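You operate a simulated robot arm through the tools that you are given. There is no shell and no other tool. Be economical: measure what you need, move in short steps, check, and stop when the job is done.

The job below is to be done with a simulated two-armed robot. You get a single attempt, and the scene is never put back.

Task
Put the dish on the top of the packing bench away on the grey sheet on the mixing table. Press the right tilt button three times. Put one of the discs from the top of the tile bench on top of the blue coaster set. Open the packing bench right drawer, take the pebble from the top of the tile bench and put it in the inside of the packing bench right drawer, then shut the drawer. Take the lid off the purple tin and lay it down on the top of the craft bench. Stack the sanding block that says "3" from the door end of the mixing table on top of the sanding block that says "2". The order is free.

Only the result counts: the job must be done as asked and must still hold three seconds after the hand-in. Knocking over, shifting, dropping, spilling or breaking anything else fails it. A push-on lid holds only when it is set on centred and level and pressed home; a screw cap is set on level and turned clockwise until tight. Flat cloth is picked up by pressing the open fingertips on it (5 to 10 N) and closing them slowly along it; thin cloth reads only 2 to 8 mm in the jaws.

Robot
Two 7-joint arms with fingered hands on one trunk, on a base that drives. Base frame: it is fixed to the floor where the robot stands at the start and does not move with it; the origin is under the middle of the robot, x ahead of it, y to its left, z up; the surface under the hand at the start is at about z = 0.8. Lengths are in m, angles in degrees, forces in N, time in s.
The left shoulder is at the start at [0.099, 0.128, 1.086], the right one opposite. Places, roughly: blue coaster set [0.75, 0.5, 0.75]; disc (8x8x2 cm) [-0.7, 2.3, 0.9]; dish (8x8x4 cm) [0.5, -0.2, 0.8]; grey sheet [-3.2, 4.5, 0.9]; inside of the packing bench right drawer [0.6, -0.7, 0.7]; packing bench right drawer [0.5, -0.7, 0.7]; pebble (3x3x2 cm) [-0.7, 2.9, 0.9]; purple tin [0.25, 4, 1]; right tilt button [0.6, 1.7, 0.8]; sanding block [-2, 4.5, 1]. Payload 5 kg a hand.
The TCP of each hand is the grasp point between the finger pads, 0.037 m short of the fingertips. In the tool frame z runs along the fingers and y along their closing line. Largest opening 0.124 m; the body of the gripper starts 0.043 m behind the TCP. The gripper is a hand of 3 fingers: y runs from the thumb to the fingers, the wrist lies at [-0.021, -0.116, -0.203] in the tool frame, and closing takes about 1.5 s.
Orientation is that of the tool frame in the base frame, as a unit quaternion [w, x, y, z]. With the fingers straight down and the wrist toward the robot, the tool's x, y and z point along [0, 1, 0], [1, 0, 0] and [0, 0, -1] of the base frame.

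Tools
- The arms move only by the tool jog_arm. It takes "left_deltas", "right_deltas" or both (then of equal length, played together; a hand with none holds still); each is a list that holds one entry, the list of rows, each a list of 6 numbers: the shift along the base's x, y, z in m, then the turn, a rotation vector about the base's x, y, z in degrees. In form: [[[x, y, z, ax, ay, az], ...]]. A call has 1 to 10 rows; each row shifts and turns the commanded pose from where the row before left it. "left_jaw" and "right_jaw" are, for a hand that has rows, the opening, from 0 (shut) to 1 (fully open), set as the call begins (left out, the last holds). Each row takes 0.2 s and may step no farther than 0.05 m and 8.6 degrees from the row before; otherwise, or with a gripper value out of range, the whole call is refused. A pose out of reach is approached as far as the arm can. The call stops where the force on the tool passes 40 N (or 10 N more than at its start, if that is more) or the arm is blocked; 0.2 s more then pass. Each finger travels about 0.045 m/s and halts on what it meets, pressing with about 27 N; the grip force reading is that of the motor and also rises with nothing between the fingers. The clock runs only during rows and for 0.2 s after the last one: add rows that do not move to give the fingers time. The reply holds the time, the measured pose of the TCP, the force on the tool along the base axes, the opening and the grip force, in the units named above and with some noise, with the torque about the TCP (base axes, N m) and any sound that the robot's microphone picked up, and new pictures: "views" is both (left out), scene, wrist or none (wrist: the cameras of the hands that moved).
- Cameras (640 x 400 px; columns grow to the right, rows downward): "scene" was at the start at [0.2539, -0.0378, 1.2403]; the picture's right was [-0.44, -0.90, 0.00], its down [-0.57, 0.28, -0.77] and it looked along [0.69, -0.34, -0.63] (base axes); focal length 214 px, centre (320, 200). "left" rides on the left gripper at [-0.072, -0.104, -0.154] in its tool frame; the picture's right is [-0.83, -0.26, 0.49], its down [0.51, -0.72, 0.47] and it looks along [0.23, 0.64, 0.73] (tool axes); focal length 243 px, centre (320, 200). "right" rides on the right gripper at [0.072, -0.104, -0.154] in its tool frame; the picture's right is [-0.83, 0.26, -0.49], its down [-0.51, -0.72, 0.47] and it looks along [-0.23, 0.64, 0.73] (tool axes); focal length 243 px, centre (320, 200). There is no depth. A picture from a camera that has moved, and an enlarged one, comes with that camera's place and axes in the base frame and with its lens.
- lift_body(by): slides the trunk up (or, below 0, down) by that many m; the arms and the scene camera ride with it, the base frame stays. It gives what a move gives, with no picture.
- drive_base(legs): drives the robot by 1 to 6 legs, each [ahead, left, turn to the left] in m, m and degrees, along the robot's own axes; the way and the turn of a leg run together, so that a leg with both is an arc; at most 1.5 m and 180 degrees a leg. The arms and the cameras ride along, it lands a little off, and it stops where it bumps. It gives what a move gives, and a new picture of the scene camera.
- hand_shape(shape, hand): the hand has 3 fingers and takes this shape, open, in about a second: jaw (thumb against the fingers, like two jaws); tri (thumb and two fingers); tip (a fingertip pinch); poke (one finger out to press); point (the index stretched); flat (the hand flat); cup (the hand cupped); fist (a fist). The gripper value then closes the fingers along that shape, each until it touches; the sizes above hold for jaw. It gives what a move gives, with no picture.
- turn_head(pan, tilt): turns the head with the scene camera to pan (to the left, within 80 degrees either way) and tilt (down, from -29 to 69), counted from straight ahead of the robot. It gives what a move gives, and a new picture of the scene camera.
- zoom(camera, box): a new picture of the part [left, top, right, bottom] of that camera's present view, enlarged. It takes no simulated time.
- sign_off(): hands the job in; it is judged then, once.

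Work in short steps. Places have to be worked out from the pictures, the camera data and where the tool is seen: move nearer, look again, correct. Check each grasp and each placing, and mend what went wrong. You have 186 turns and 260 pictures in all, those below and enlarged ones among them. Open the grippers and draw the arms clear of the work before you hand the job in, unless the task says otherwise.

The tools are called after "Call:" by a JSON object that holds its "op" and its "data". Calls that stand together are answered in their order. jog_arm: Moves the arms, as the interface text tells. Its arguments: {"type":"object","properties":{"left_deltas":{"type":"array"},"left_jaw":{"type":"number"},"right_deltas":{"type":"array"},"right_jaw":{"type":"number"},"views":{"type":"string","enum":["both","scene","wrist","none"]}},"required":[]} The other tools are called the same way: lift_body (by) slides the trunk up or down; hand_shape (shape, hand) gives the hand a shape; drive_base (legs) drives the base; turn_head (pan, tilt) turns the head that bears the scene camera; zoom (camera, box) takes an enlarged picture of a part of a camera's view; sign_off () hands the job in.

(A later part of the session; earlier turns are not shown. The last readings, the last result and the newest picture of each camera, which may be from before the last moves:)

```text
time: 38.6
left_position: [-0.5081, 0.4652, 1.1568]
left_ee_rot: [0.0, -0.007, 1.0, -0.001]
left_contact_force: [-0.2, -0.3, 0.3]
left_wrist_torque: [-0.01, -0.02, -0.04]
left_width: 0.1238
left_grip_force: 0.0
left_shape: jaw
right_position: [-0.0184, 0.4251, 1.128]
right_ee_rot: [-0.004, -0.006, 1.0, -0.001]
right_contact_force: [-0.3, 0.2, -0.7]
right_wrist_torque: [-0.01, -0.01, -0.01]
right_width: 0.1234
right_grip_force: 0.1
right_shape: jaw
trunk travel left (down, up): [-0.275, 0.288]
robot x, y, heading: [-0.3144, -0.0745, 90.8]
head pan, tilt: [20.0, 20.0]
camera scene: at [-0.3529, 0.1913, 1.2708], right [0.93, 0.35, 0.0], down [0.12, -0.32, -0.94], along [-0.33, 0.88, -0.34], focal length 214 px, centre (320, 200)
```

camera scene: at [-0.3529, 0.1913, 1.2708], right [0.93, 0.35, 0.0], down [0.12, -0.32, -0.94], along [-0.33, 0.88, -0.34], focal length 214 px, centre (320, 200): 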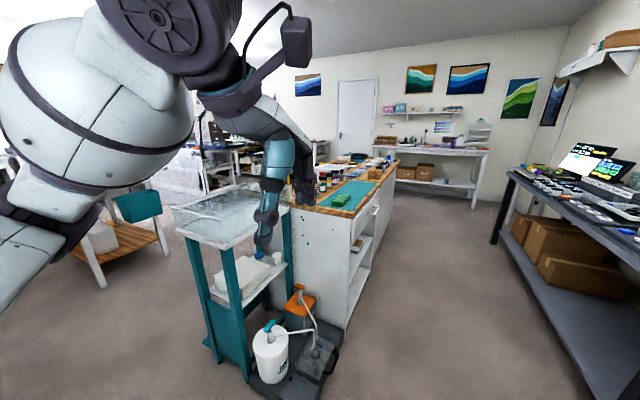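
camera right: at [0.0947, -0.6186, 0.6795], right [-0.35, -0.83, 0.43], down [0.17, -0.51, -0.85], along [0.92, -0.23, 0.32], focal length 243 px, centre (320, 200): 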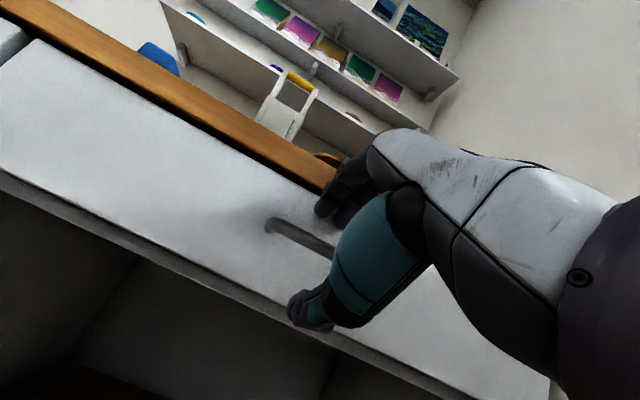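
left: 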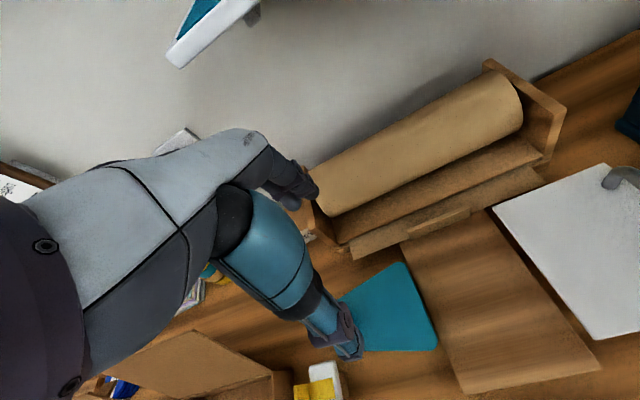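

The aisle runs between tile bench (x<-0.45) and console desk (x>0.45). I raise the trunk so elbows clear things, drive up the aisle to y≈1.45 and turn to face the console.

Call:
{"op": "lift_body", "data": {"by": 0.2}}

Call:
{"op": "drive_base", "data": {"legs": [[0.5, -0.22, 0], [1.0, 0, 0], [0, 0, -90]]}}

Call:
{"op": "turn_head", "data": {"pan": 10, "tilt": 45}}

```text
time: 40.8
left_position: [-0.5078, 0.4653, 1.3552]
left_ee_rot: [0.0, -0.008, 1.0, -0.001]
left_contact_force: [-0.2, 0.6, -0.5]
left_wrist_torque: [0.0, 0.0, -0.01]
left_width: 0.1236
left_grip_force: 0.1
left_shape: jaw
right_position: [-0.0176, 0.425, 1.3272]
right_ee_rot: [-0.005, -0.006, 1.0, -0.001]
right_contact_force: [-0.1, 0.6, -0.2]
right_wrist_torque: [-0.02, -0.03, 0.02]
right_width: 0.1236
right_grip_force: 0.0
right_shape: jaw
trunk travel left (down, up): [-0.475, 0.088]
robot x, y, heading: [-0.3154, -0.0739, 91.0]
head pan, tilt: [20.0, 20.0]
```

```text
time: 52.6
left_position: [0.4089, 1.6542, 1.3559]
left_ee_rot: [0.0, 0.691, 0.723, 0.0]
left_contact_force: [-0.1, -0.6, -0.5]
left_wrist_torque: [-0.02, -0.03, 0.0]
left_width: 0.1238
left_grip_force: 0.1
left_shape: jaw
right_position: [0.3843, 1.1637, 1.3283]
right_ee_rot: [-0.004, 0.693, 0.721, 0.001]
right_contact_force: [-0.5, -0.4, 0.1]
right_wrist_torque: [0.01, 0.01, 0.01]
right_width: 0.1239
right_grip_force: 0.0
right_shape: jaw
trunk travel left (down, up): [-0.475, 0.088]
robot x, y, heading: [-0.1252, 1.4488, 2.9]
head pan, tilt: [20.0, 20.0]
camera scene: at [0.0773, 1.4882, 1.4847], right [0.38, -0.92, 0.0], down [-0.32, -0.13, -0.94], along [0.87, 0.36, -0.34], focal length 214 px, centre (320, 200)
```

scene: 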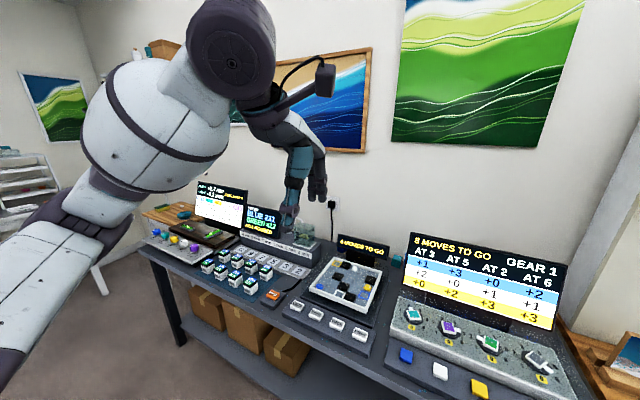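

```text
time: 53.5
left_position: [0.4073, 1.6546, 1.3555]
left_ee_rot: [0.0, 0.69, 0.723, 0.001]
left_contact_force: [0.4, -0.1, -0.2]
left_wrist_torque: [-0.01, 0.03, -0.02]
left_width: 0.1238
left_grip_force: 0.1
left_shape: jaw
right_position: [0.3847, 1.1631, 1.3271]
right_ee_rot: [-0.004, 0.692, 0.722, 0.002]
right_contact_force: [-0.4, -0.3, 0.3]
right_wrist_torque: [-0.02, 0.03, 0.0]
right_width: 0.124
right_grip_force: 0.1
right_shape: jaw
trunk travel left (down, up): [-0.475, 0.088]
robot x, y, heading: [-0.1233, 1.4465, 2.7]
head pan, tilt: [10.0, 45.0]
camera scene: at [0.0706, 1.4699, 1.4461], right [0.22, -0.98, 0.0], down [-0.69, -0.15, -0.71], along [0.69, 0.15, -0.71], focal length 214 px, centre (320, 200)
```

scene: 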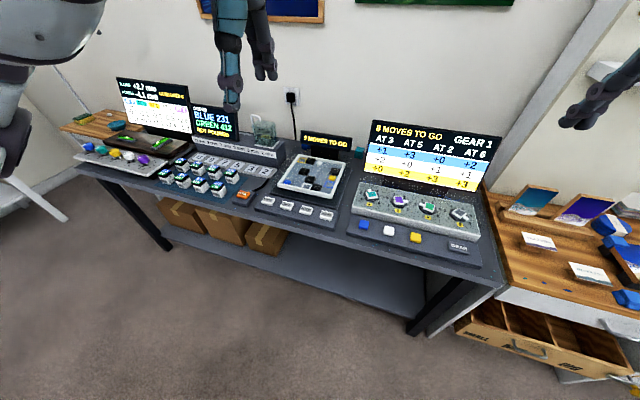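

The tilt board is in the middle of the console with four keys in front. I zoom to read them.

Call:
{"op": "zoom", "data": {"camera": "scene", "box": [240, 130, 368, 230]}}

Call:
{"op": "zoom", "data": {"camera": "scene", "box": [250, 190, 346, 235]}}

```text
4.00 times, centred on (304, 180) of scene
camera zoom: at [0.0706, 1.4699, 1.4461], right [0.22, -0.98, 0.0], down [-0.69, -0.15, -0.71], along [0.69, 0.15, -0.71], focal length 858 px, centre (384, 280)
```

zoom: 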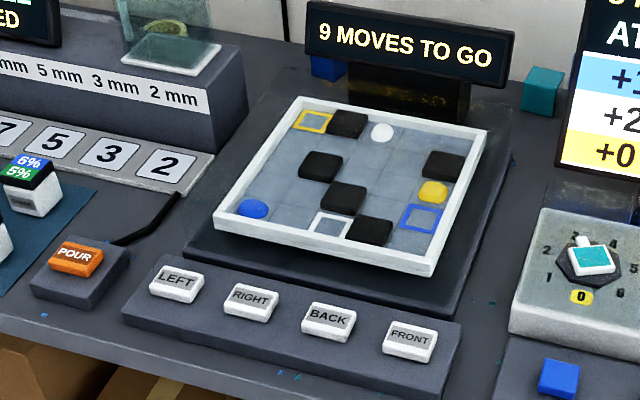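

```text
6.67 times, centred on (298, 212) of scene
camera zoom: at [0.0706, 1.4699, 1.4461], right [0.22, -0.98, 0.0], down [-0.69, -0.15, -0.71], along [0.69, 0.15, -0.71], focal length 1430 px, centre (467, 117)
```

zoom: 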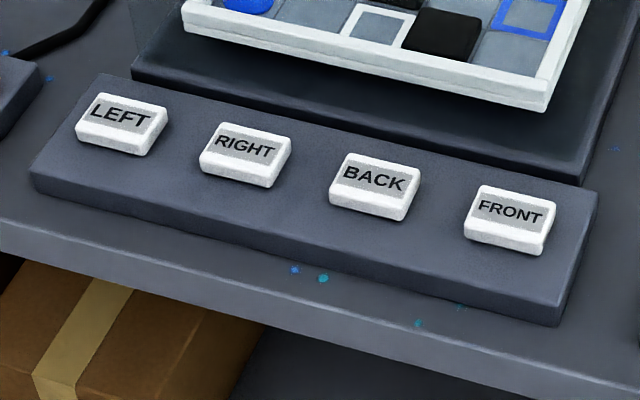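

The RIGHT key is at about [0.614, 1.724, 0.83]. I lower the trunk, make a poke with the left hand, and check where the finger is.

Call:
{"op": "hand_shape", "data": {"hand": "left", "shape": "poke"}}

Call:
{"op": "lift_body", "data": {"by": -0.2}}

Call:
{"op": "jog_arm", "data": {"left_deltas": [[[0.035, 0.012, -0.02, 0, 0, -2.8], [0.035, 0.012, -0.02, 0, 0, 0], [0.035, 0.012, -0.02, 0, 0, 0], [0.035, 0.012, -0.02, 0, 0, 0], [0.035, 0.01, -0.02, 0, 0, 0], [0.03, 0.01, -0.02, 0, 0, 0]]]}}

```text
time: 54.4
left_position: [0.4085, 1.6553, 1.3559]
left_ee_rot: [0.0, 0.691, 0.723, 0.0]
left_contact_force: [0.0, -0.7, 0.1]
left_wrist_torque: [0.05, -0.03, -0.04]
left_width: 0.0
left_grip_force: 0.0
left_shape: poke
right_position: [0.3833, 1.1623, 1.3274]
right_ee_rot: [-0.004, 0.692, 0.722, 0.001]
right_contact_force: [-0.4, 0.8, 0.0]
right_wrist_torque: [0.0, 0.02, 0.01]
right_width: 0.1239
right_grip_force: 0.0
right_shape: jaw
trunk travel left (down, up): [-0.475, 0.088]
robot x, y, heading: [-0.1206, 1.4485, 2.4]
head pan, tilt: [10.0, 45.0]
```

```text
time: 56.5
left_position: [0.4082, 1.6544, 1.1571]
left_ee_rot: [0.0, 0.691, 0.723, 0.001]
left_contact_force: [-0.2, 0.4, 0.3]
left_wrist_torque: [0.0, -0.02, 0.03]
left_width: 0.0001
left_grip_force: 0.1
left_shape: poke
right_position: [0.3829, 1.1633, 1.1287]
right_ee_rot: [-0.002, 0.692, 0.722, 0.001]
right_contact_force: [-0.6, 0.3, 0.1]
right_wrist_torque: [0.01, 0.01, -0.01]
right_width: 0.1239
right_grip_force: 0.0
right_shape: jaw
trunk travel left (down, up): [-0.275, 0.288]
robot x, y, heading: [-0.1244, 1.4482, 2.6]
head pan, tilt: [10.0, 45.0]
```

```text
time: 57.9
left_position: [0.6134, 1.7216, 1.0363]
left_ee_rot: [0.0, 0.709, 0.706, 0.0]
left_contact_force: [0.8, 0.3, -0.2]
left_wrist_torque: [0.0, 0.01, -0.01]
left_width: 0.0
left_grip_force: 0.2
left_shape: poke
right_position: [0.3851, 1.164, 1.1276]
right_ee_rot: [-0.004, 0.691, 0.722, 0.001]
right_contact_force: [0.1, 0.4, -0.2]
right_wrist_torque: [0.0, 0.01, -0.02]
right_width: 0.1237
right_grip_force: 0.0
right_shape: jaw
trunk travel left (down, up): [-0.275, 0.288]
robot x, y, heading: [-0.1236, 1.4486, 2.4]
head pan, tilt: [10.0, 45.0]
camera scene: at [0.1337, 1.473, 1.2318], right [0.22, -0.98, 0.0], down [-0.69, -0.15, -0.71], along [0.69, 0.15, -0.71], focal length 214 px, centre (320, 200)
camera left: at [0.5094, 1.6508, 1.1901], right [-0.27, -0.83, -0.49], down [-0.72, 0.51, -0.47], along [0.64, 0.23, -0.73], focal length 243 px, centre (320, 200)
```

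scene: 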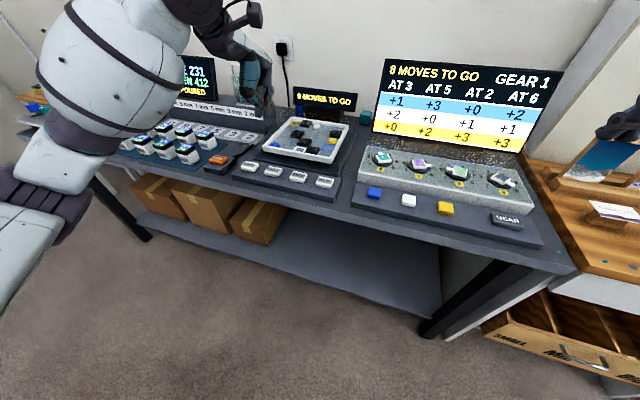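
left: 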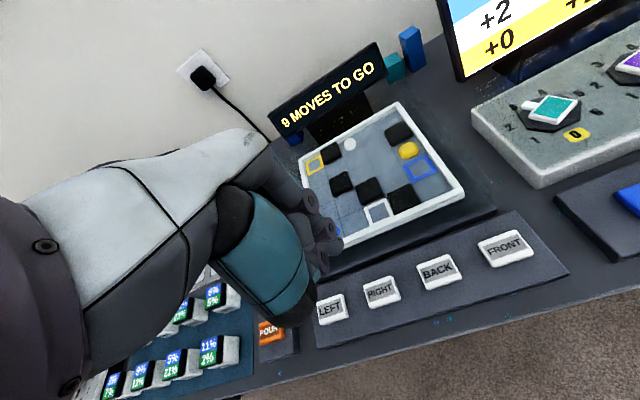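

Both cameras agree on the RIGHT key at [0.615, 1.725, 0.83]. I need to see which finger is extended and where its tip is.

Call:
{"op": "zoom", "data": {"camera": "scene", "box": [200, 50, 328, 130]}}

Call:
{"op": "zoom", "data": {"camera": "left", "box": [200, 150, 400, 330]}}

```text
5.00 times, centred on (264, 90) of scene
camera zoom: at [0.1337, 1.473, 1.2318], right [0.22, -0.98, 0.0], down [-0.69, -0.15, -0.71], along [0.69, 0.15, -0.71], focal length 1072 px, centre (600, 750)
```

zoom: 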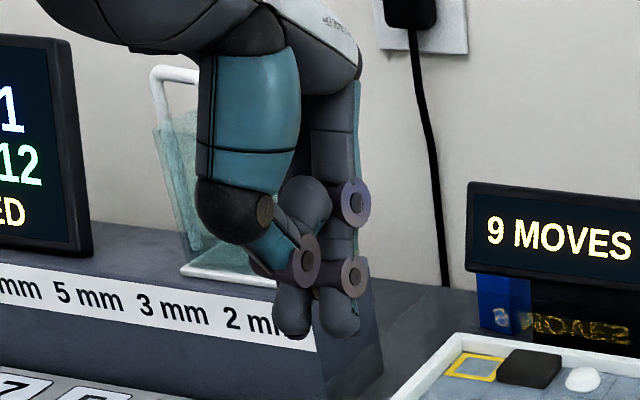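

```text
2.22 times, centred on (300, 240) of left
camera zoom: at [0.5094, 1.6508, 1.1901], right [-0.27, -0.83, -0.49], down [-0.72, 0.51, -0.47], along [0.64, 0.23, -0.73], focal length 539 px, centre (364, 111)
```

zoom: 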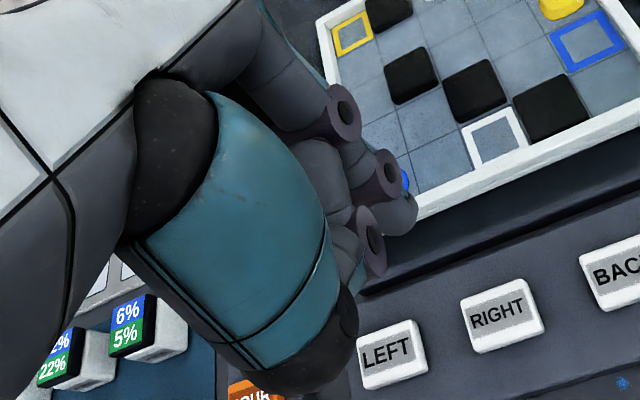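

Fingertip lies at about TCP + (0.006, -0.009, -0.036). I centre it on the RIGHT key and go down to just above it.

Call:
{"op": "jog_arm", "data": {"left_deltas": [[[-0.005, 0.009, -0.03, 0, 0, 0], [0, 0, -0.04, 0, 0, 0], [0, 0, -0.04, 0, 0, 0], [0, 0, -0.025, 0, 0, 0]]]}}

Call:
{"op": "zoom", "data": {"camera": "left", "box": [240, 150, 440, 330]}}

Call:
{"op": "zoom", "data": {"camera": "scene", "box": [200, 100, 328, 200]}}

```text
time: 58.9
left_position: [0.608, 1.7331, 0.9015]
left_ee_rot: [0.0, 0.708, 0.706, 0.001]
left_contact_force: [0.2, 0.7, 0.4]
left_wrist_torque: [-0.03, 0.0, 0.04]
left_width: 0.0
left_grip_force: 0.0
left_shape: poke
right_position: [0.3832, 1.163, 1.1274]
right_ee_rot: [-0.003, 0.692, 0.722, 0.001]
right_contact_force: [-0.3, 0.3, 0.4]
right_wrist_torque: [0.03, 0.02, -0.01]
right_width: 0.1238
right_grip_force: 0.1
right_shape: jaw
trunk travel left (down, up): [-0.275, 0.288]
robot x, y, heading: [-0.1231, 1.4497, 2.4]
head pan, tilt: [10.0, 45.0]
camera scene: at [0.1328, 1.473, 1.2321], right [0.22, -0.98, 0.0], down [-0.69, -0.15, -0.71], along [0.69, 0.15, -0.71], focal length 214 px, centre (320, 200)
camera left: at [0.5042, 1.6601, 1.055], right [-0.26, -0.83, -0.49], down [-0.72, 0.51, -0.47], along [0.64, 0.23, -0.73], focal length 243 px, centre (320, 200)
```

scene: 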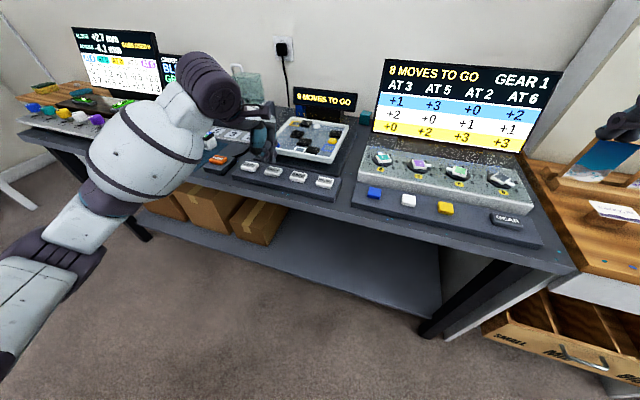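
left: 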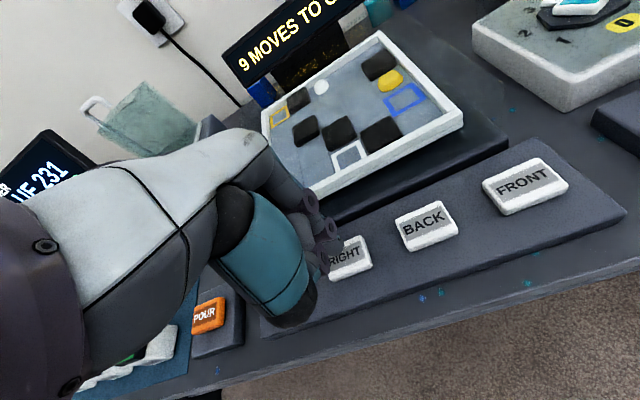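

```text
2.22 times, centred on (340, 240) of left
camera zoom: at [0.5042, 1.6601, 1.055], right [-0.26, -0.83, -0.49], down [-0.72, 0.51, -0.47], along [0.64, 0.23, -0.73], focal length 539 px, centre (276, 111)
```

zoom: 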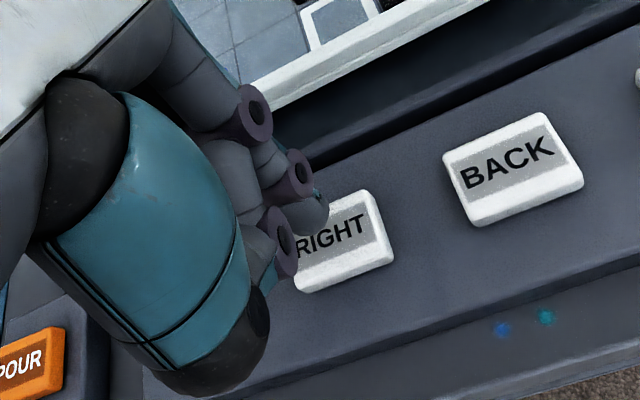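

```text
4.00 times, centred on (264, 150) of scene
camera zoom: at [0.1328, 1.473, 1.2321], right [0.22, -0.98, 0.0], down [-0.69, -0.15, -0.71], along [0.69, 0.15, -0.71], focal length 858 px, centre (544, 400)
```

zoom: 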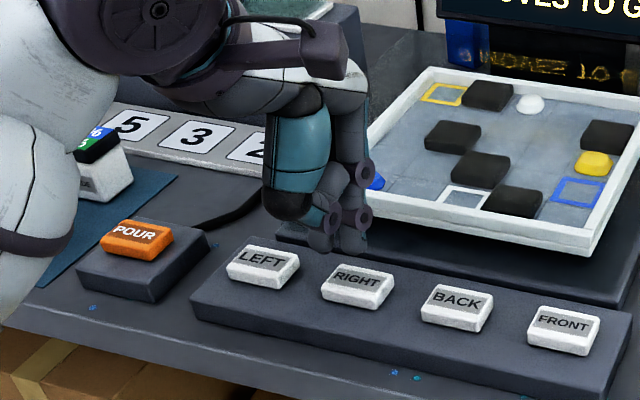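

The tip will come down on the centre of RIGHT. I press slowly and watch force and sound.

Call:
{"op": "jog_arm", "data": {"left_deltas": [[[0, 0, -0.012, 0, 0, 0], [0, 0, -0.006, 0, 0, 0], [0, 0, -0.004, 0, 0, 0], [0, 0, -0.003, 0, 0, 0], [0, 0, -0.003, 0, 0, 0], [0, 0, -0.003, 0, 0, 0]]], "views": "none"}}

Call:
{"op": "zoom", "data": {"camera": "scene", "box": [240, 80, 368, 180]}}

```text
time: 60.3
left_position: [0.6097, 1.732, 0.8714]
left_ee_rot: [-0.001, 0.708, 0.706, -0.001]
left_contact_force: [0.5, 0.5, 2.0]
left_wrist_torque: [0.03, -0.03, 0.0]
left_width: 0.0
left_grip_force: 0.0
left_shape: poke
right_position: [0.384, 1.1639, 1.1269]
right_ee_rot: [-0.003, 0.692, 0.722, 0.001]
right_contact_force: [0.3, -1.0, -0.2]
right_wrist_torque: [0.01, -0.01, 0.01]
right_width: 0.1237
right_grip_force: 0.1
right_shape: jaw
trunk travel left (down, up): [-0.275, 0.288]
robot x, y, heading: [-0.1226, 1.4455, 2.4]
head pan, tilt: [10.0, 45.0]
heard: click
```

```text
4.00 times, centred on (304, 130) of scene
camera zoom: at [0.1325, 1.4727, 1.2322], right [0.22, -0.98, 0.0], down [-0.69, -0.15, -0.71], along [0.69, 0.15, -0.71], focal length 858 px, centre (384, 480)
```

zoom: 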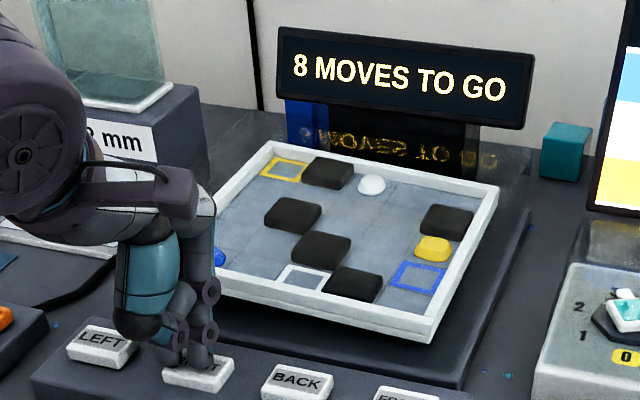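

A click and the counter dropped from 9 to 8: one press registered. I lift, and press a second time.

Call:
{"op": "jog_arm", "data": {"left_deltas": [[[0, 0, 0.015, 0, 0, 0], [0, 0, 0.01, 0, 0, 0], [0, 0, 0, 0, 0, 0], [0, 0, -0.015, 0, 0, 0], [0, 0, -0.005, 0, 0, 0], [0, 0, -0.003, 0, 0, 0], [0, 0, -0.002, 0, 0, 0]]], "views": "none"}}

Call:
{"op": "zoom", "data": {"camera": "scene", "box": [240, 80, 368, 180]}}

```text
time: 61.9
left_position: [0.6083, 1.7339, 0.872]
left_ee_rot: [0.0, 0.708, 0.706, 0.001]
left_contact_force: [-0.1, -1.3, 1.7]
left_wrist_torque: [0.02, 0.04, 0.01]
left_width: 0.0002
left_grip_force: 0.1
left_shape: poke
right_position: [0.3836, 1.1628, 1.127]
right_ee_rot: [-0.003, 0.692, 0.722, 0.002]
right_contact_force: [0.6, -0.4, -0.5]
right_wrist_torque: [0.01, -0.02, 0.03]
right_width: 0.1239
right_grip_force: 0.1
right_shape: jaw
trunk travel left (down, up): [-0.275, 0.288]
robot x, y, heading: [-0.1223, 1.4487, 2.5]
head pan, tilt: [10.0, 45.0]
heard: click
```

```text
4.00 times, centred on (304, 130) of scene
camera zoom: at [0.1324, 1.4725, 1.2322], right [0.22, -0.98, 0.0], down [-0.69, -0.15, -0.71], along [0.69, 0.15, -0.71], focal length 858 px, centre (384, 480)
```

zoom: 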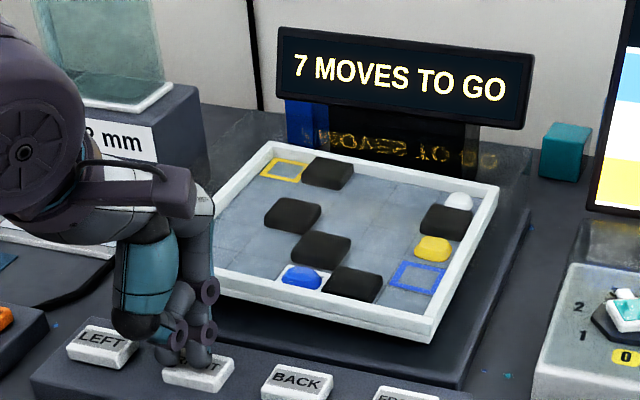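

Seven moves left: two presses done. Now the third.

Call:
{"op": "jog_arm", "data": {"left_deltas": [[[0, 0, 0.015, 0, 0, 0], [0, 0, 0.01, 0, 0, 0], [0, 0, 0, 0, 0, 0], [0, 0, -0.015, 0, 0, 0], [0, 0, -0.005, 0, 0, 0], [0, 0, -0.003, 0, 0, 0], [0, 0, -0.002, 0, 0, 0]]], "views": "none"}}

Call:
{"op": "zoom", "data": {"camera": "scene", "box": [240, 80, 368, 180]}}

```text
time: 63.5
left_position: [0.6083, 1.732, 0.8714]
left_ee_rot: [0.0, 0.708, 0.706, 0.0]
left_contact_force: [1.1, -0.3, 1.3]
left_wrist_torque: [0.07, 0.02, -0.01]
left_width: 0.0
left_grip_force: 0.1
left_shape: poke
right_position: [0.3844, 1.1643, 1.1293]
right_ee_rot: [-0.004, 0.692, 0.722, 0.001]
right_contact_force: [-0.3, -0.5, -0.2]
right_wrist_torque: [0.02, 0.0, 0.02]
right_width: 0.1239
right_grip_force: 0.1
right_shape: jaw
trunk travel left (down, up): [-0.275, 0.288]
robot x, y, heading: [-0.1261, 1.4463, 2.5]
head pan, tilt: [10.0, 45.0]
heard: click
```

```text
4.00 times, centred on (304, 130) of scene
camera zoom: at [0.1324, 1.4727, 1.2322], right [0.22, -0.98, 0.0], down [-0.69, -0.15, -0.71], along [0.69, 0.15, -0.71], focal length 858 px, centre (384, 480)
```

zoom: 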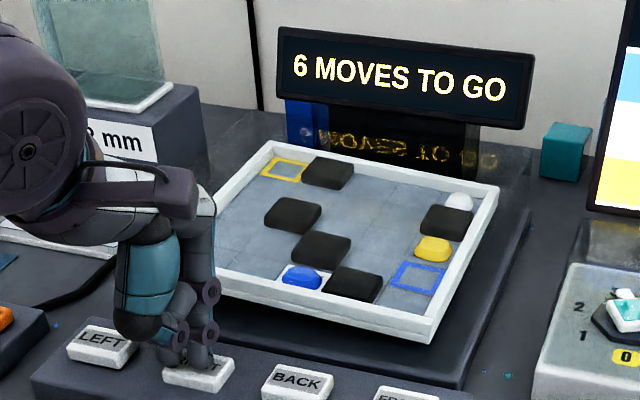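

Three presses registered (6 to go). I lift the left hand clear, draw it in and set it back to the jaw shape.

Call:
{"op": "jog_arm", "data": {"left_deltas": [[[0, 0, 0.03, 0, 0, 0], [0, 0, 0.045, 0, 0, 0], [0, 0, 0.045, 0, 0, 0], [0, 0, 0.045, 0, 0, 0], [-0.02, 0, 0.04, 0, 0, 0], [-0.03, -0.01, 0.035, 0, 0, 0], [-0.035, -0.01, 0.03, 0, 0, 0], [-0.04, -0.01, 0.01, 0, 0, 0], [-0.04, -0.01, 0, 0, 0, 0], [-0.03, -0.01, 0, 0, 0, 2.5]]], "views": "none"}}

Call:
{"op": "hand_shape", "data": {"hand": "left", "shape": "jaw"}}

Call:
{"op": "lift_body", "data": {"by": 0.2}}

Call:
{"op": "drive_base", "data": {"legs": [[0, 0, 87], [1.1, -0.2, 0]]}}

Call:
{"op": "turn_head", "data": {"pan": 50, "tilt": 40}}

```text
time: 65.7
left_position: [0.4121, 1.68, 1.1498]
left_ee_rot: [0.0, 0.692, 0.722, 0.0]
left_contact_force: [0.9, 0.2, -0.2]
left_wrist_torque: [-0.02, -0.02, 0.0]
left_width: 0.0
left_grip_force: 0.0
left_shape: poke
right_position: [0.3822, 1.1638, 1.1279]
right_ee_rot: [-0.003, 0.691, 0.722, 0.002]
right_contact_force: [0.1, -0.2, 0.1]
right_wrist_torque: [0.03, -0.02, -0.01]
right_width: 0.1238
right_grip_force: 0.1
right_shape: jaw
trunk travel left (down, up): [-0.275, 0.288]
robot x, y, heading: [-0.1248, 1.4424, 2.4]
head pan, tilt: [10.0, 45.0]
```

```text
time: 66.6
left_position: [0.4139, 1.6797, 1.1501]
left_ee_rot: [0.0, 0.692, 0.722, 0.0]
left_contact_force: [0.2, -0.3, 0.7]
left_wrist_torque: [-0.01, -0.01, 0.03]
left_width: 0.1239
left_grip_force: 0.0
left_shape: jaw
right_position: [0.3846, 1.1646, 1.1272]
right_ee_rot: [-0.004, 0.692, 0.722, 0.003]
right_contact_force: [0.0, -0.4, 0.0]
right_wrist_torque: [0.0, 0.01, 0.0]
right_width: 0.1237
right_grip_force: 0.0
right_shape: jaw
trunk travel left (down, up): [-0.275, 0.288]
robot x, y, heading: [-0.1242, 1.4465, 2.5]
head pan, tilt: [10.0, 45.0]
```

```text
time: 68.8
left_position: [0.4132, 1.6818, 1.3499]
left_ee_rot: [-0.001, 0.693, 0.721, -0.001]
left_contact_force: [0.5, -1.1, -0.5]
left_wrist_torque: [-0.04, -0.02, 0.0]
left_width: 0.1239
left_grip_force: 0.0
left_shape: jaw
right_position: [0.3849, 1.1627, 1.3264]
right_ee_rot: [-0.004, 0.693, 0.721, 0.0]
right_contact_force: [0.1, 0.1, -0.8]
right_wrist_torque: [-0.01, 0.0, -0.01]
right_width: 0.124
right_grip_force: 0.1
right_shape: jaw
trunk travel left (down, up): [-0.475, 0.088]
robot x, y, heading: [-0.126, 1.4504, 2.4]
head pan, tilt: [10.0, 45.0]
```

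```text
time: 78.3
left_position: [-0.1519, 3.1056, 1.3501]
left_ee_rot: [0.0, -0.003, 1.0, 0.0]
left_contact_force: [0.0, -1.3, 0.6]
left_wrist_torque: [0.02, 0.02, 0.0]
left_width: 0.1239
left_grip_force: 0.0
left_shape: jaw
right_position: [0.3664, 3.0577, 1.3276]
right_ee_rot: [-0.004, -0.005, 1.0, -0.001]
right_contact_force: [-0.4, 0.0, 0.4]
right_wrist_torque: [0.01, -0.02, -0.05]
right_width: 0.1239
right_grip_force: 0.1
right_shape: jaw
trunk travel left (down, up): [-0.475, 0.088]
robot x, y, heading: [0.0655, 2.5591, 90.5]
head pan, tilt: [10.0, 45.0]
camera scene: at [0.0481, 2.7558, 1.4463], right [0.98, 0.18, 0.0], down [0.13, -0.69, -0.71], along [-0.13, 0.7, -0.71], focal length 214 px, centre (320, 200)
```

scene: 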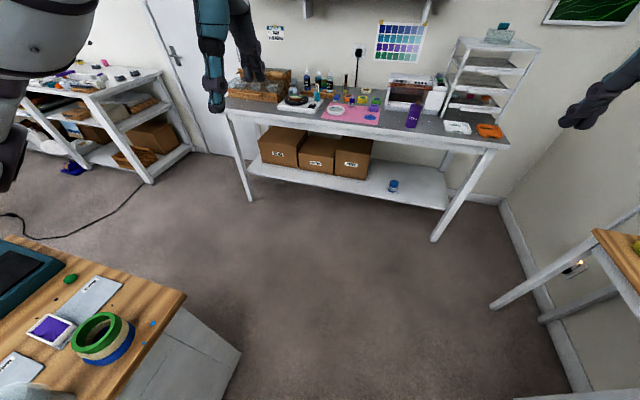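

```text
time: 79.4
left_position: [-0.1502, 3.1057, 1.3508]
left_ee_rot: [0.0, -0.003, 1.0, 0.0]
left_contact_force: [-0.1, -0.5, -0.5]
left_wrist_torque: [0.0, -0.04, -0.01]
left_width: 0.1237
left_grip_force: 0.0
left_shape: jaw
right_position: [0.3662, 3.0585, 1.3272]
right_ee_rot: [-0.004, -0.005, 1.0, -0.001]
right_contact_force: [-0.5, -0.7, 0.7]
right_wrist_torque: [-0.02, 0.02, -0.02]
right_width: 0.1238
right_grip_force: 0.0
right_shape: jaw
trunk travel left (down, up): [-0.475, 0.088]
robot x, y, heading: [0.0649, 2.5627, 90.6]
head pan, tilt: [50.0, 40.0]
camera scene: at [-0.0025, 2.7306, 1.4534], right [0.64, 0.77, 0.0], down [0.5, -0.41, -0.77], along [-0.59, 0.49, -0.64], focal length 214 px, centre (320, 200)
```

scene: 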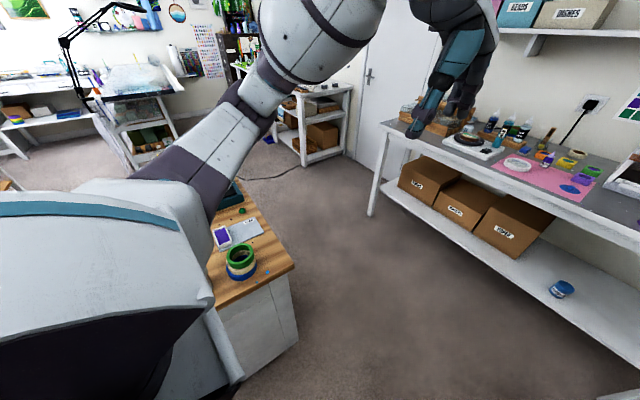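

Craft bench with the purple tin is ahead; the tile bench is to my left. I turn to face it and look down.

Call:
{"op": "drive_base", "data": {"legs": [[0, 0, 90]]}}

Call:
{"op": "turn_head", "data": {"pan": 0, "tilt": 50}}

```text
time: 83.6
left_position: [-0.4841, 2.3549, 1.3508]
left_ee_rot: [-0.001, -0.704, 0.71, 0.001]
left_contact_force: [-0.2, 0.6, -0.8]
left_wrist_torque: [0.02, -0.01, 0.0]
left_width: 0.1239
left_grip_force: 0.1
left_shape: jaw
right_position: [-0.4287, 2.8697, 1.3276]
right_ee_rot: [-0.002, -0.705, 0.709, -0.003]
right_contact_force: [1.0, -0.1, -0.2]
right_wrist_torque: [-0.03, -0.04, 0.01]
right_width: 0.1238
right_grip_force: 0.1
right_shape: jaw
trunk travel left (down, up): [-0.475, 0.088]
robot x, y, heading: [0.0644, 2.5638, 179.7]
head pan, tilt: [50.0, 40.0]
camera scene: at [-0.1065, 2.4968, 1.4534], right [-0.76, 0.65, 0.0], down [0.42, 0.49, -0.77], along [-0.5, -0.58, -0.64], focal length 214 px, centre (320, 200)
```

scene: 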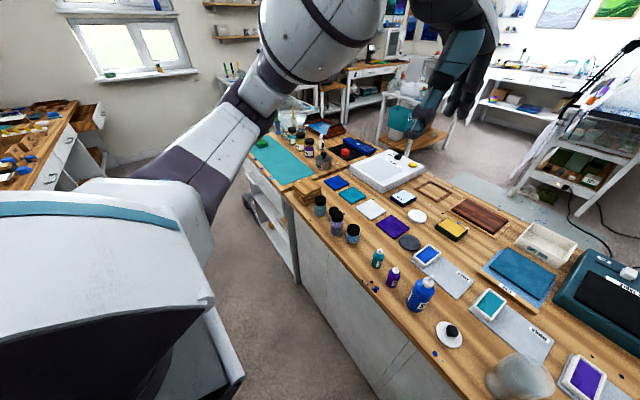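

```text
time: 84.7
left_position: [-0.4833, 2.3538, 1.3502]
left_ee_rot: [0.0, -0.704, 0.71, 0.0]
left_contact_force: [-0.4, 0.1, 0.1]
left_wrist_torque: [-0.02, 0.0, 0.01]
left_width: 0.1238
left_grip_force: 0.1
left_shape: jaw
right_position: [-0.4286, 2.8693, 1.3279]
right_ee_rot: [-0.002, -0.705, 0.709, -0.003]
right_contact_force: [0.0, -0.5, -0.5]
right_wrist_torque: [0.06, 0.01, 0.01]
right_width: 0.1236
right_grip_force: 0.1
right_shape: jaw
trunk travel left (down, up): [-0.475, 0.088]
robot x, y, heading: [0.0661, 2.5597, 179.8]
head pan, tilt: [0.0, 50.0]
camera scene: at [-0.1286, 2.5618, 1.4392], right [0.0, 1.0, 0.0], down [0.77, 0.0, -0.64], along [-0.64, 0.0, -0.77], focal length 214 px, centre (320, 200)
```

scene: 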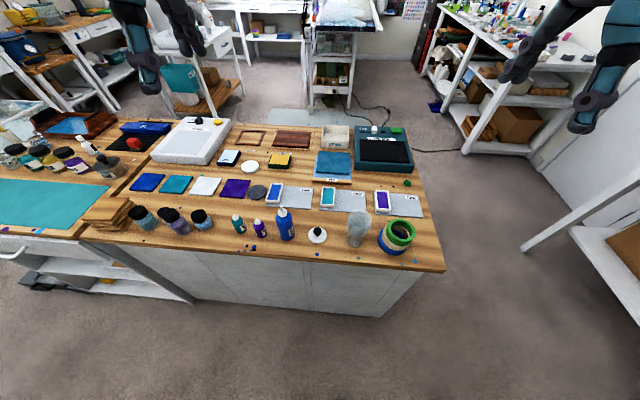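

I can see two disc-like items and a small green thing; I zoom to identify them.

Call:
{"op": "zoom", "data": {"camera": "scene", "box": [220, 110, 348, 190]}}

Call:
{"op": "zoom", "data": {"camera": "scene", "box": [320, 110, 448, 190]}}

Call:
{"op": "zoom", "data": {"camera": "scene", "box": [220, 180, 380, 280]}}

```text
5.00 times, centred on (284, 150) of scene
camera zoom: at [-0.1286, 2.5618, 1.4392], right [0.0, 1.0, 0.0], down [0.77, 0.0, -0.64], along [-0.64, 0.0, -0.77], focal length 1072 px, centre (500, 450)
```

zoom: 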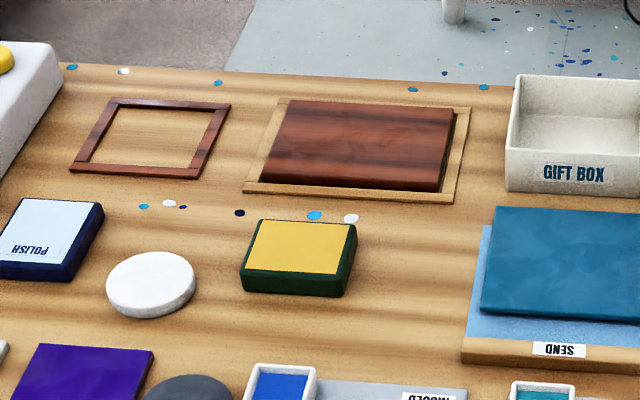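

```text
5.00 times, centred on (384, 150) of scene
camera zoom: at [-0.1286, 2.5618, 1.4392], right [0.0, 1.0, 0.0], down [0.77, 0.0, -0.64], along [-0.64, 0.0, -0.77], focal length 1072 px, centre (0, 450)
```

zoom: 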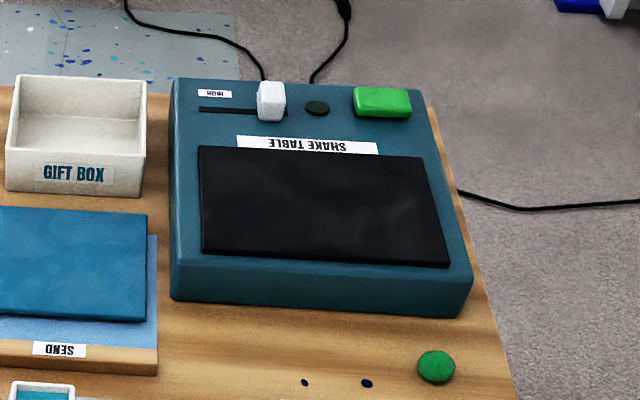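

```text
4.00 times, centred on (300, 230) of scene
camera zoom: at [-0.1286, 2.5618, 1.4392], right [0.0, 1.0, 0.0], down [0.77, 0.0, -0.64], along [-0.64, 0.0, -0.77], focal length 858 px, centre (400, 80)
```

zoom: 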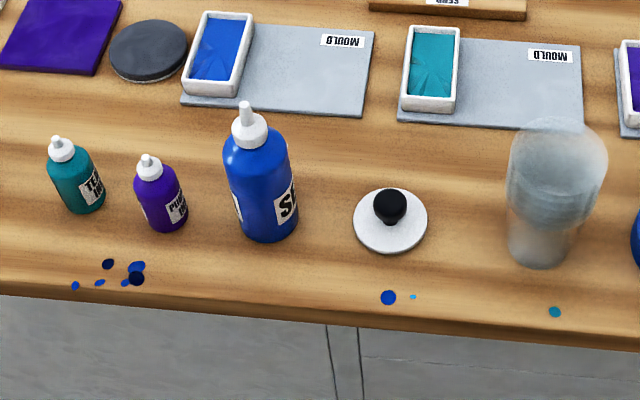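

The white disc is at about (-0.71, 2.31) and the green pebble at about (-0.65, 2.86). I lower the trunk and bring both hands above them for a wrist look.

Call:
{"op": "lift_body", "data": {"by": -0.2}}

Call:
{"op": "jog_arm", "data": {"left_deltas": [[[-0.035, -0.007, 0, 0, 0, 0], [-0.035, -0.007, 0, 0, 0, 0], [-0.035, -0.007, 0, 0, 0, 0], [-0.035, -0.007, 0, 0, 0, 0], [-0.035, -0.007, -0.02, 0, 0, 0], [-0.035, -0.007, -0.02, 0, 0, 0]]], "right_deltas": [[[-0.035, 0, 0, 0, 0, 0], [-0.035, 0, 0, 0, 0, 0], [-0.035, 0, 0, 0, 0, 0], [-0.035, 0, 0, 0, 0, 0], [-0.035, 0, -0.02, 0, 0, 0], [-0.035, 0, -0.02, 0, 0, 0]]]}}

```text
time: 86.9
left_position: [-0.4829, 2.3532, 1.1506]
left_ee_rot: [-0.001, -0.704, 0.71, 0.001]
left_contact_force: [1.1, 0.4, -0.1]
left_wrist_torque: [0.0, 0.0, -0.04]
left_width: 0.1241
left_grip_force: 0.1
left_shape: jaw
right_position: [-0.4276, 2.8698, 1.1271]
right_ee_rot: [-0.002, -0.705, 0.709, -0.003]
right_contact_force: [-0.5, 0.9, 0.7]
right_wrist_torque: [0.01, 0.04, 0.01]
right_width: 0.1237
right_grip_force: 0.1
right_shape: jaw
trunk travel left (down, up): [-0.275, 0.288]
robot x, y, heading: [0.0649, 2.5624, 179.7]
head pan, tilt: [0.0, 50.0]
```

```text
time: 88.3
left_position: [-0.695, 2.3104, 1.1088]
left_ee_rot: [0.001, -0.704, 0.71, -0.001]
left_contact_force: [-1.6, 0.7, -0.5]
left_wrist_torque: [0.0, -0.05, 0.0]
left_width: 0.1241
left_grip_force: 0.0
left_shape: jaw
right_position: [-0.643, 2.8693, 1.0848]
right_ee_rot: [-0.001, -0.706, 0.709, -0.005]
right_contact_force: [-0.5, -1.1, -2.0]
right_wrist_torque: [0.01, -0.04, 0.0]
right_width: 0.1239
right_grip_force: 0.1
right_shape: jaw
trunk travel left (down, up): [-0.275, 0.288]
robot x, y, heading: [0.0618, 2.5602, 179.7]
head pan, tilt: [0.0, 50.0]
camera scene: at [-0.1944, 2.5618, 1.2243], right [0.0, 1.0, 0.0], down [0.77, 0.0, -0.64], along [-0.64, 0.0, -0.77], focal length 214 px, centre (320, 200)
camera right: at [-0.5403, 2.7983, 1.2396], right [-0.26, 0.84, 0.48], down [0.73, 0.5, -0.47], along [-0.64, 0.23, -0.74], focal length 243 px, centre (320, 200)
camera left: at [-0.5904, 2.3818, 1.2621], right [0.27, 0.83, -0.49], down [0.72, -0.51, -0.47], along [-0.64, -0.23, -0.73], focal length 243 px, centre (320, 200)
```

scene: 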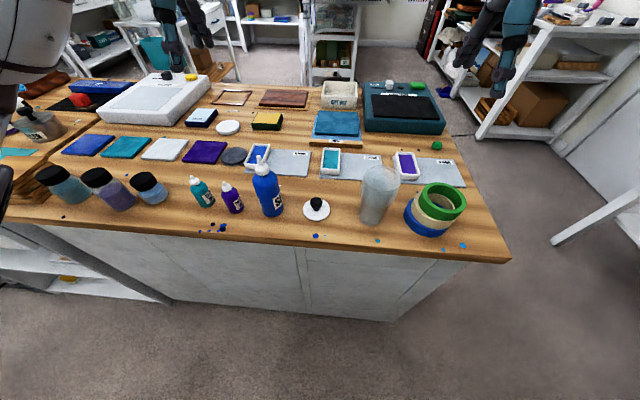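
right: 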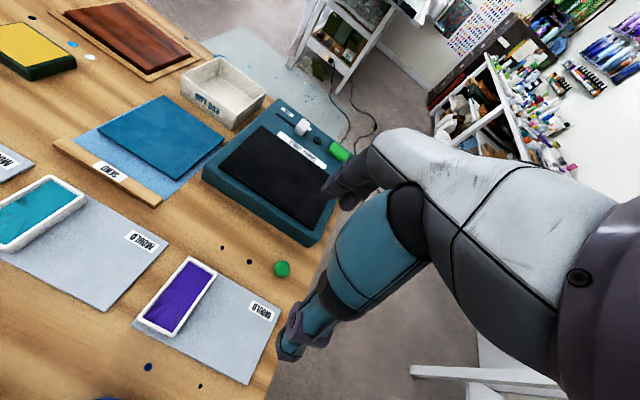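
left: 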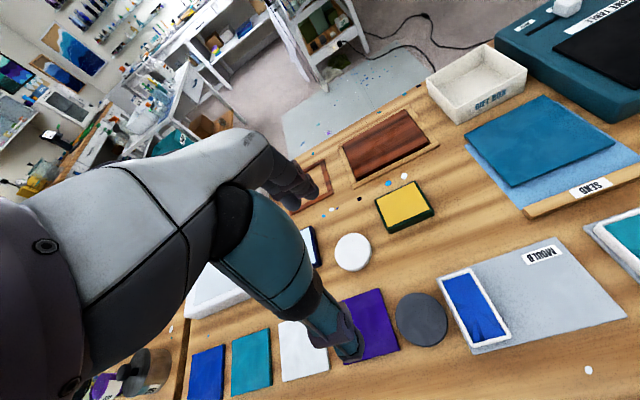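

Triangulated: white disc ≈ (-0.775, 2.286, 0.873), pebble ≈ (-0.688, 2.886, 0.873), surface ≈ 0.865. I lower both hands to about 8 cm above and check.

Call:
{"op": "jog_arm", "data": {"left_deltas": [[[-0.03, -0.008, -0.02, 0, 0, 0], [-0.03, -0.008, -0.02, 0, 0, 0], [-0.02, -0.008, -0.03, 0, 0, 0], [0, 0, -0.04, 0, 0, 0], [0, 0, -0.03, 0, 0, 0]]], "right_deltas": [[[-0.025, 0.008, -0.02, 0, 0, 0], [-0.02, 0.009, -0.02, 0, 0, 0], [0, 0, -0.03, 0, 0, 0], [0, 0, -0.03, 0, 0, 0], [0, 0, -0.02, 0, 0, 0]]], "right_jaw": 0.5}}

```text
time: 89.7
left_position: [-0.7598, 2.2886, 0.9945]
left_ee_rot: [-0.013, -0.707, 0.707, 0.008]
left_contact_force: [1.0, -0.3, 0.0]
left_wrist_torque: [0.01, 0.0, 0.0]
left_width: 0.1239
left_grip_force: 0.1
left_shape: jaw
right_position: [-0.6716, 2.8917, 0.9743]
right_ee_rot: [-0.008, -0.705, 0.709, -0.003]
right_contact_force: [-0.7, 0.0, -1.6]
right_wrist_torque: [-0.02, -0.04, -0.01]
right_width: 0.0626
right_grip_force: 0.1
right_shape: jaw
trunk travel left (down, up): [-0.275, 0.288]
robot x, y, heading: [0.0683, 2.5645, 179.7]
head pan, tilt: [0.0, 50.0]
stopped in row 5 (left hand): the arm was blocked; the commanded pose is now the measured one
camera scene: at [-0.177, 2.5705, 1.2276], right [0.0, 1.0, -0.01], down [0.76, -0.01, -0.65], along [-0.65, 0.0, -0.76], focal length 214 px, centre (320, 200)
camera right: at [-0.5683, 2.8217, 1.1285], right [-0.25, 0.84, 0.48], down [0.72, 0.5, -0.48], along [-0.65, 0.22, -0.73], focal length 243 px, centre (320, 200)
camera left: at [-0.6512, 2.3615, 1.1449], right [0.25, 0.83, -0.51], down [0.71, -0.51, -0.49], along [-0.66, -0.24, -0.71], focal length 243 px, centre (320, 200)
```

scene: 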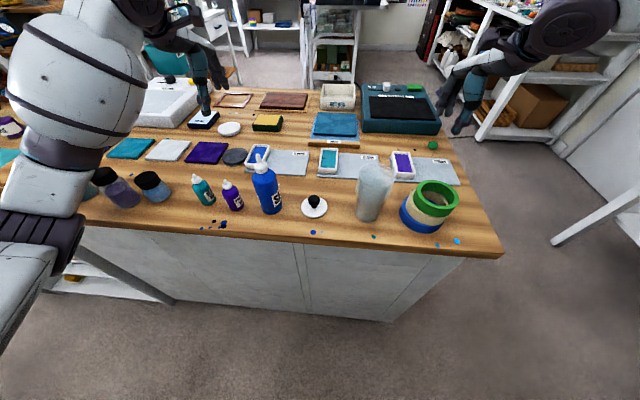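
right: 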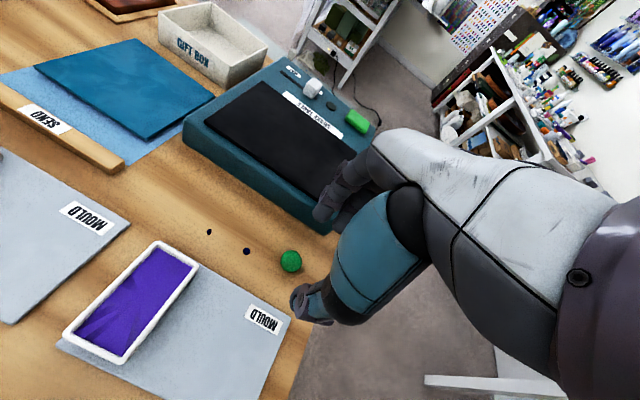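
left: 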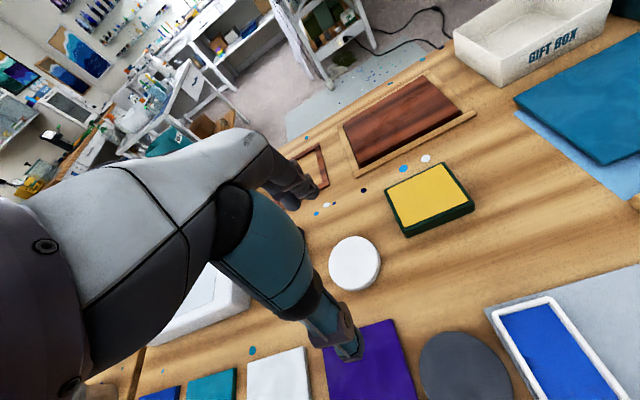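

The left arm was blocked by something, likely its forearm near the jars. I look closely before moving.

Call:
{"op": "zoom", "data": {"camera": "scene", "box": [0, 100, 224, 300]}}

Call:
{"op": "jog_arm", "data": {"left_deltas": [[[0.0, 0.0, 0.02, 0, 0, 0], [0.0, 0.0, 0.03, 0, 0, 0], [0.0, 0.0, 0.04, 0, 0, 0]]], "views": "scene"}}

Call:
{"op": "turn_head", "data": {"pan": 45, "tilt": 50}}

```text
2.00 times, centred on (112, 200) of scene
camera zoom: at [-0.177, 2.5705, 1.2276], right [0.0, 1.0, -0.01], down [0.76, -0.01, -0.65], along [-0.65, 0.0, -0.76], focal length 429 px, centre (736, 200)
```

zoom: 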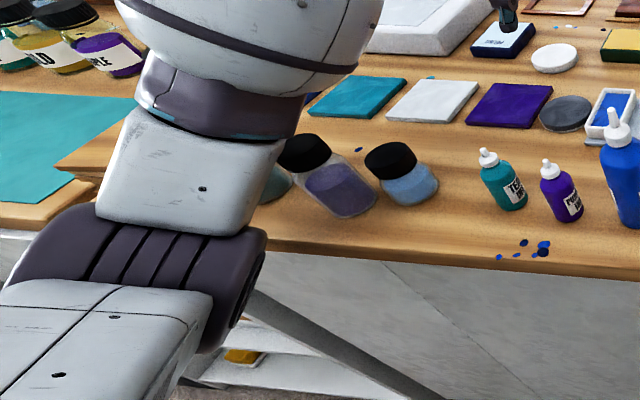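

```text
time: 90.5
left_position: [-0.7569, 2.2702, 1.0718]
left_ee_rot: [0.004, 0.708, -0.706, -0.007]
left_contact_force: [0.7, 0.5, 2.9]
left_wrist_torque: [-0.1, -0.01, 0.01]
left_width: 0.1239
left_grip_force: 0.0
left_shape: jaw
right_position: [-0.6723, 2.8734, 0.9795]
right_ee_rot: [0.005, 0.707, -0.707, -0.003]
right_contact_force: [0.2, 0.3, 1.6]
right_wrist_torque: [0.01, 0.03, 0.0]
right_width: 0.0627
right_grip_force: 0.0
right_shape: jaw
trunk travel left (down, up): [-0.275, 0.288]
robot x, y, heading: [0.067, 2.5597, -180.2]
head pan, tilt: [0.0, 50.0]
camera scene: at [-0.1743, 2.5525, 1.2273], right [0.0, 1.0, 0.01], down [0.76, 0.01, -0.65], along [-0.65, 0.0, -0.76], focal length 214 px, centre (320, 200)
```

scene: 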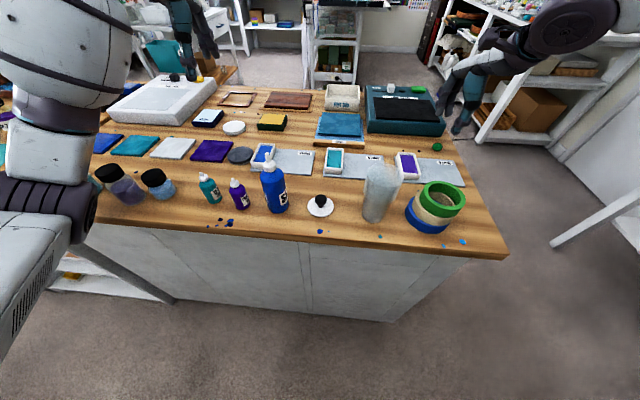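

```text
time: 91.6
left_position: [-0.7579, 2.27, 1.0727]
left_ee_rot: [0.003, 0.709, -0.705, -0.008]
left_contact_force: [-0.4, -0.6, -0.1]
left_wrist_torque: [-0.01, 0.05, 0.0]
left_width: 0.1241
left_grip_force: 0.0
left_shape: jaw
right_position: [-0.675, 2.8734, 0.9796]
right_ee_rot: [0.005, 0.708, -0.706, -0.003]
right_contact_force: [-0.1, 0.1, -0.3]
right_wrist_torque: [0.0, 0.01, 0.02]
right_width: 0.0624
right_grip_force: 0.1
right_shape: jaw
trunk travel left (down, up): [-0.275, 0.288]
robot x, y, heading: [0.0624, 2.5646, -179.6]
head pan, tilt: [45.0, 50.0]
camera scene: at [-0.153, 2.4993, 1.2275], right [-0.71, 0.7, 0.01], down [0.53, 0.55, -0.65], along [-0.46, -0.45, -0.76], focal length 214 px, centre (320, 200)
```

scene: 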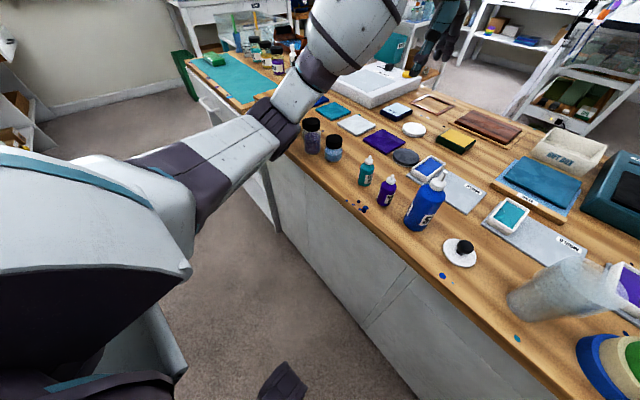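

The left elbow sits right over the bench edge by the jars. I raise the trunk to lift it clear and look again.

Call:
{"op": "lift_body", "data": {"by": 0.15}}

Call:
{"op": "turn_head", "data": {"pan": 40, "tilt": 50}}

```text
time: 93.4
left_position: [-0.7711, 2.2845, 1.2179]
left_ee_rot: [-0.004, -0.706, 0.708, 0.004]
left_contact_force: [-0.8, -0.2, -0.5]
left_wrist_torque: [0.0, -0.04, 0.0]
left_width: 0.1243
left_grip_force: 0.1
left_shape: jaw
right_position: [-0.6838, 2.8843, 1.1186]
right_ee_rot: [-0.002, -0.705, 0.709, -0.004]
right_contact_force: [0.2, 0.7, 0.0]
right_wrist_torque: [-0.02, 0.01, 0.02]
right_width: 0.0625
right_grip_force: 0.1
right_shape: jaw
trunk travel left (down, up): [-0.425, 0.138]
robot x, y, heading: [0.0675, 2.56, 179.8]
head pan, tilt: [45.0, 50.0]
```

```text
time: 94.0
left_position: [-0.7725, 2.2843, 1.2188]
left_ee_rot: [-0.004, -0.705, 0.709, 0.004]
left_contact_force: [-0.6, -0.7, -1.0]
left_wrist_torque: [-0.02, 0.01, 0.0]
left_width: 0.1239
left_grip_force: 0.0
left_shape: jaw
right_position: [-0.6831, 2.8857, 1.1183]
right_ee_rot: [-0.003, -0.705, 0.709, -0.003]
right_contact_force: [-0.7, -0.2, -0.2]
right_wrist_torque: [0.0, 0.0, -0.02]
right_width: 0.0623
right_grip_force: 0.1
right_shape: jaw
trunk travel left (down, up): [-0.425, 0.138]
robot x, y, heading: [0.0657, 2.5618, 179.9]
head pan, tilt: [40.0, 50.0]
camera scene: at [-0.1333, 2.5122, 1.3796], right [-0.64, 0.77, 0.0], down [0.59, 0.49, -0.64], along [-0.49, -0.41, -0.77], focal length 214 px, centre (320, 200)
```

scene: 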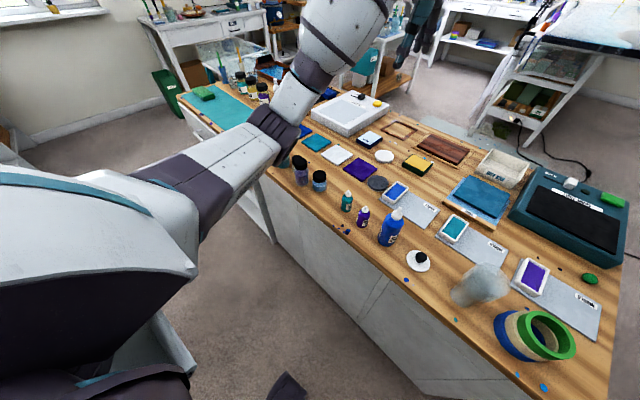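

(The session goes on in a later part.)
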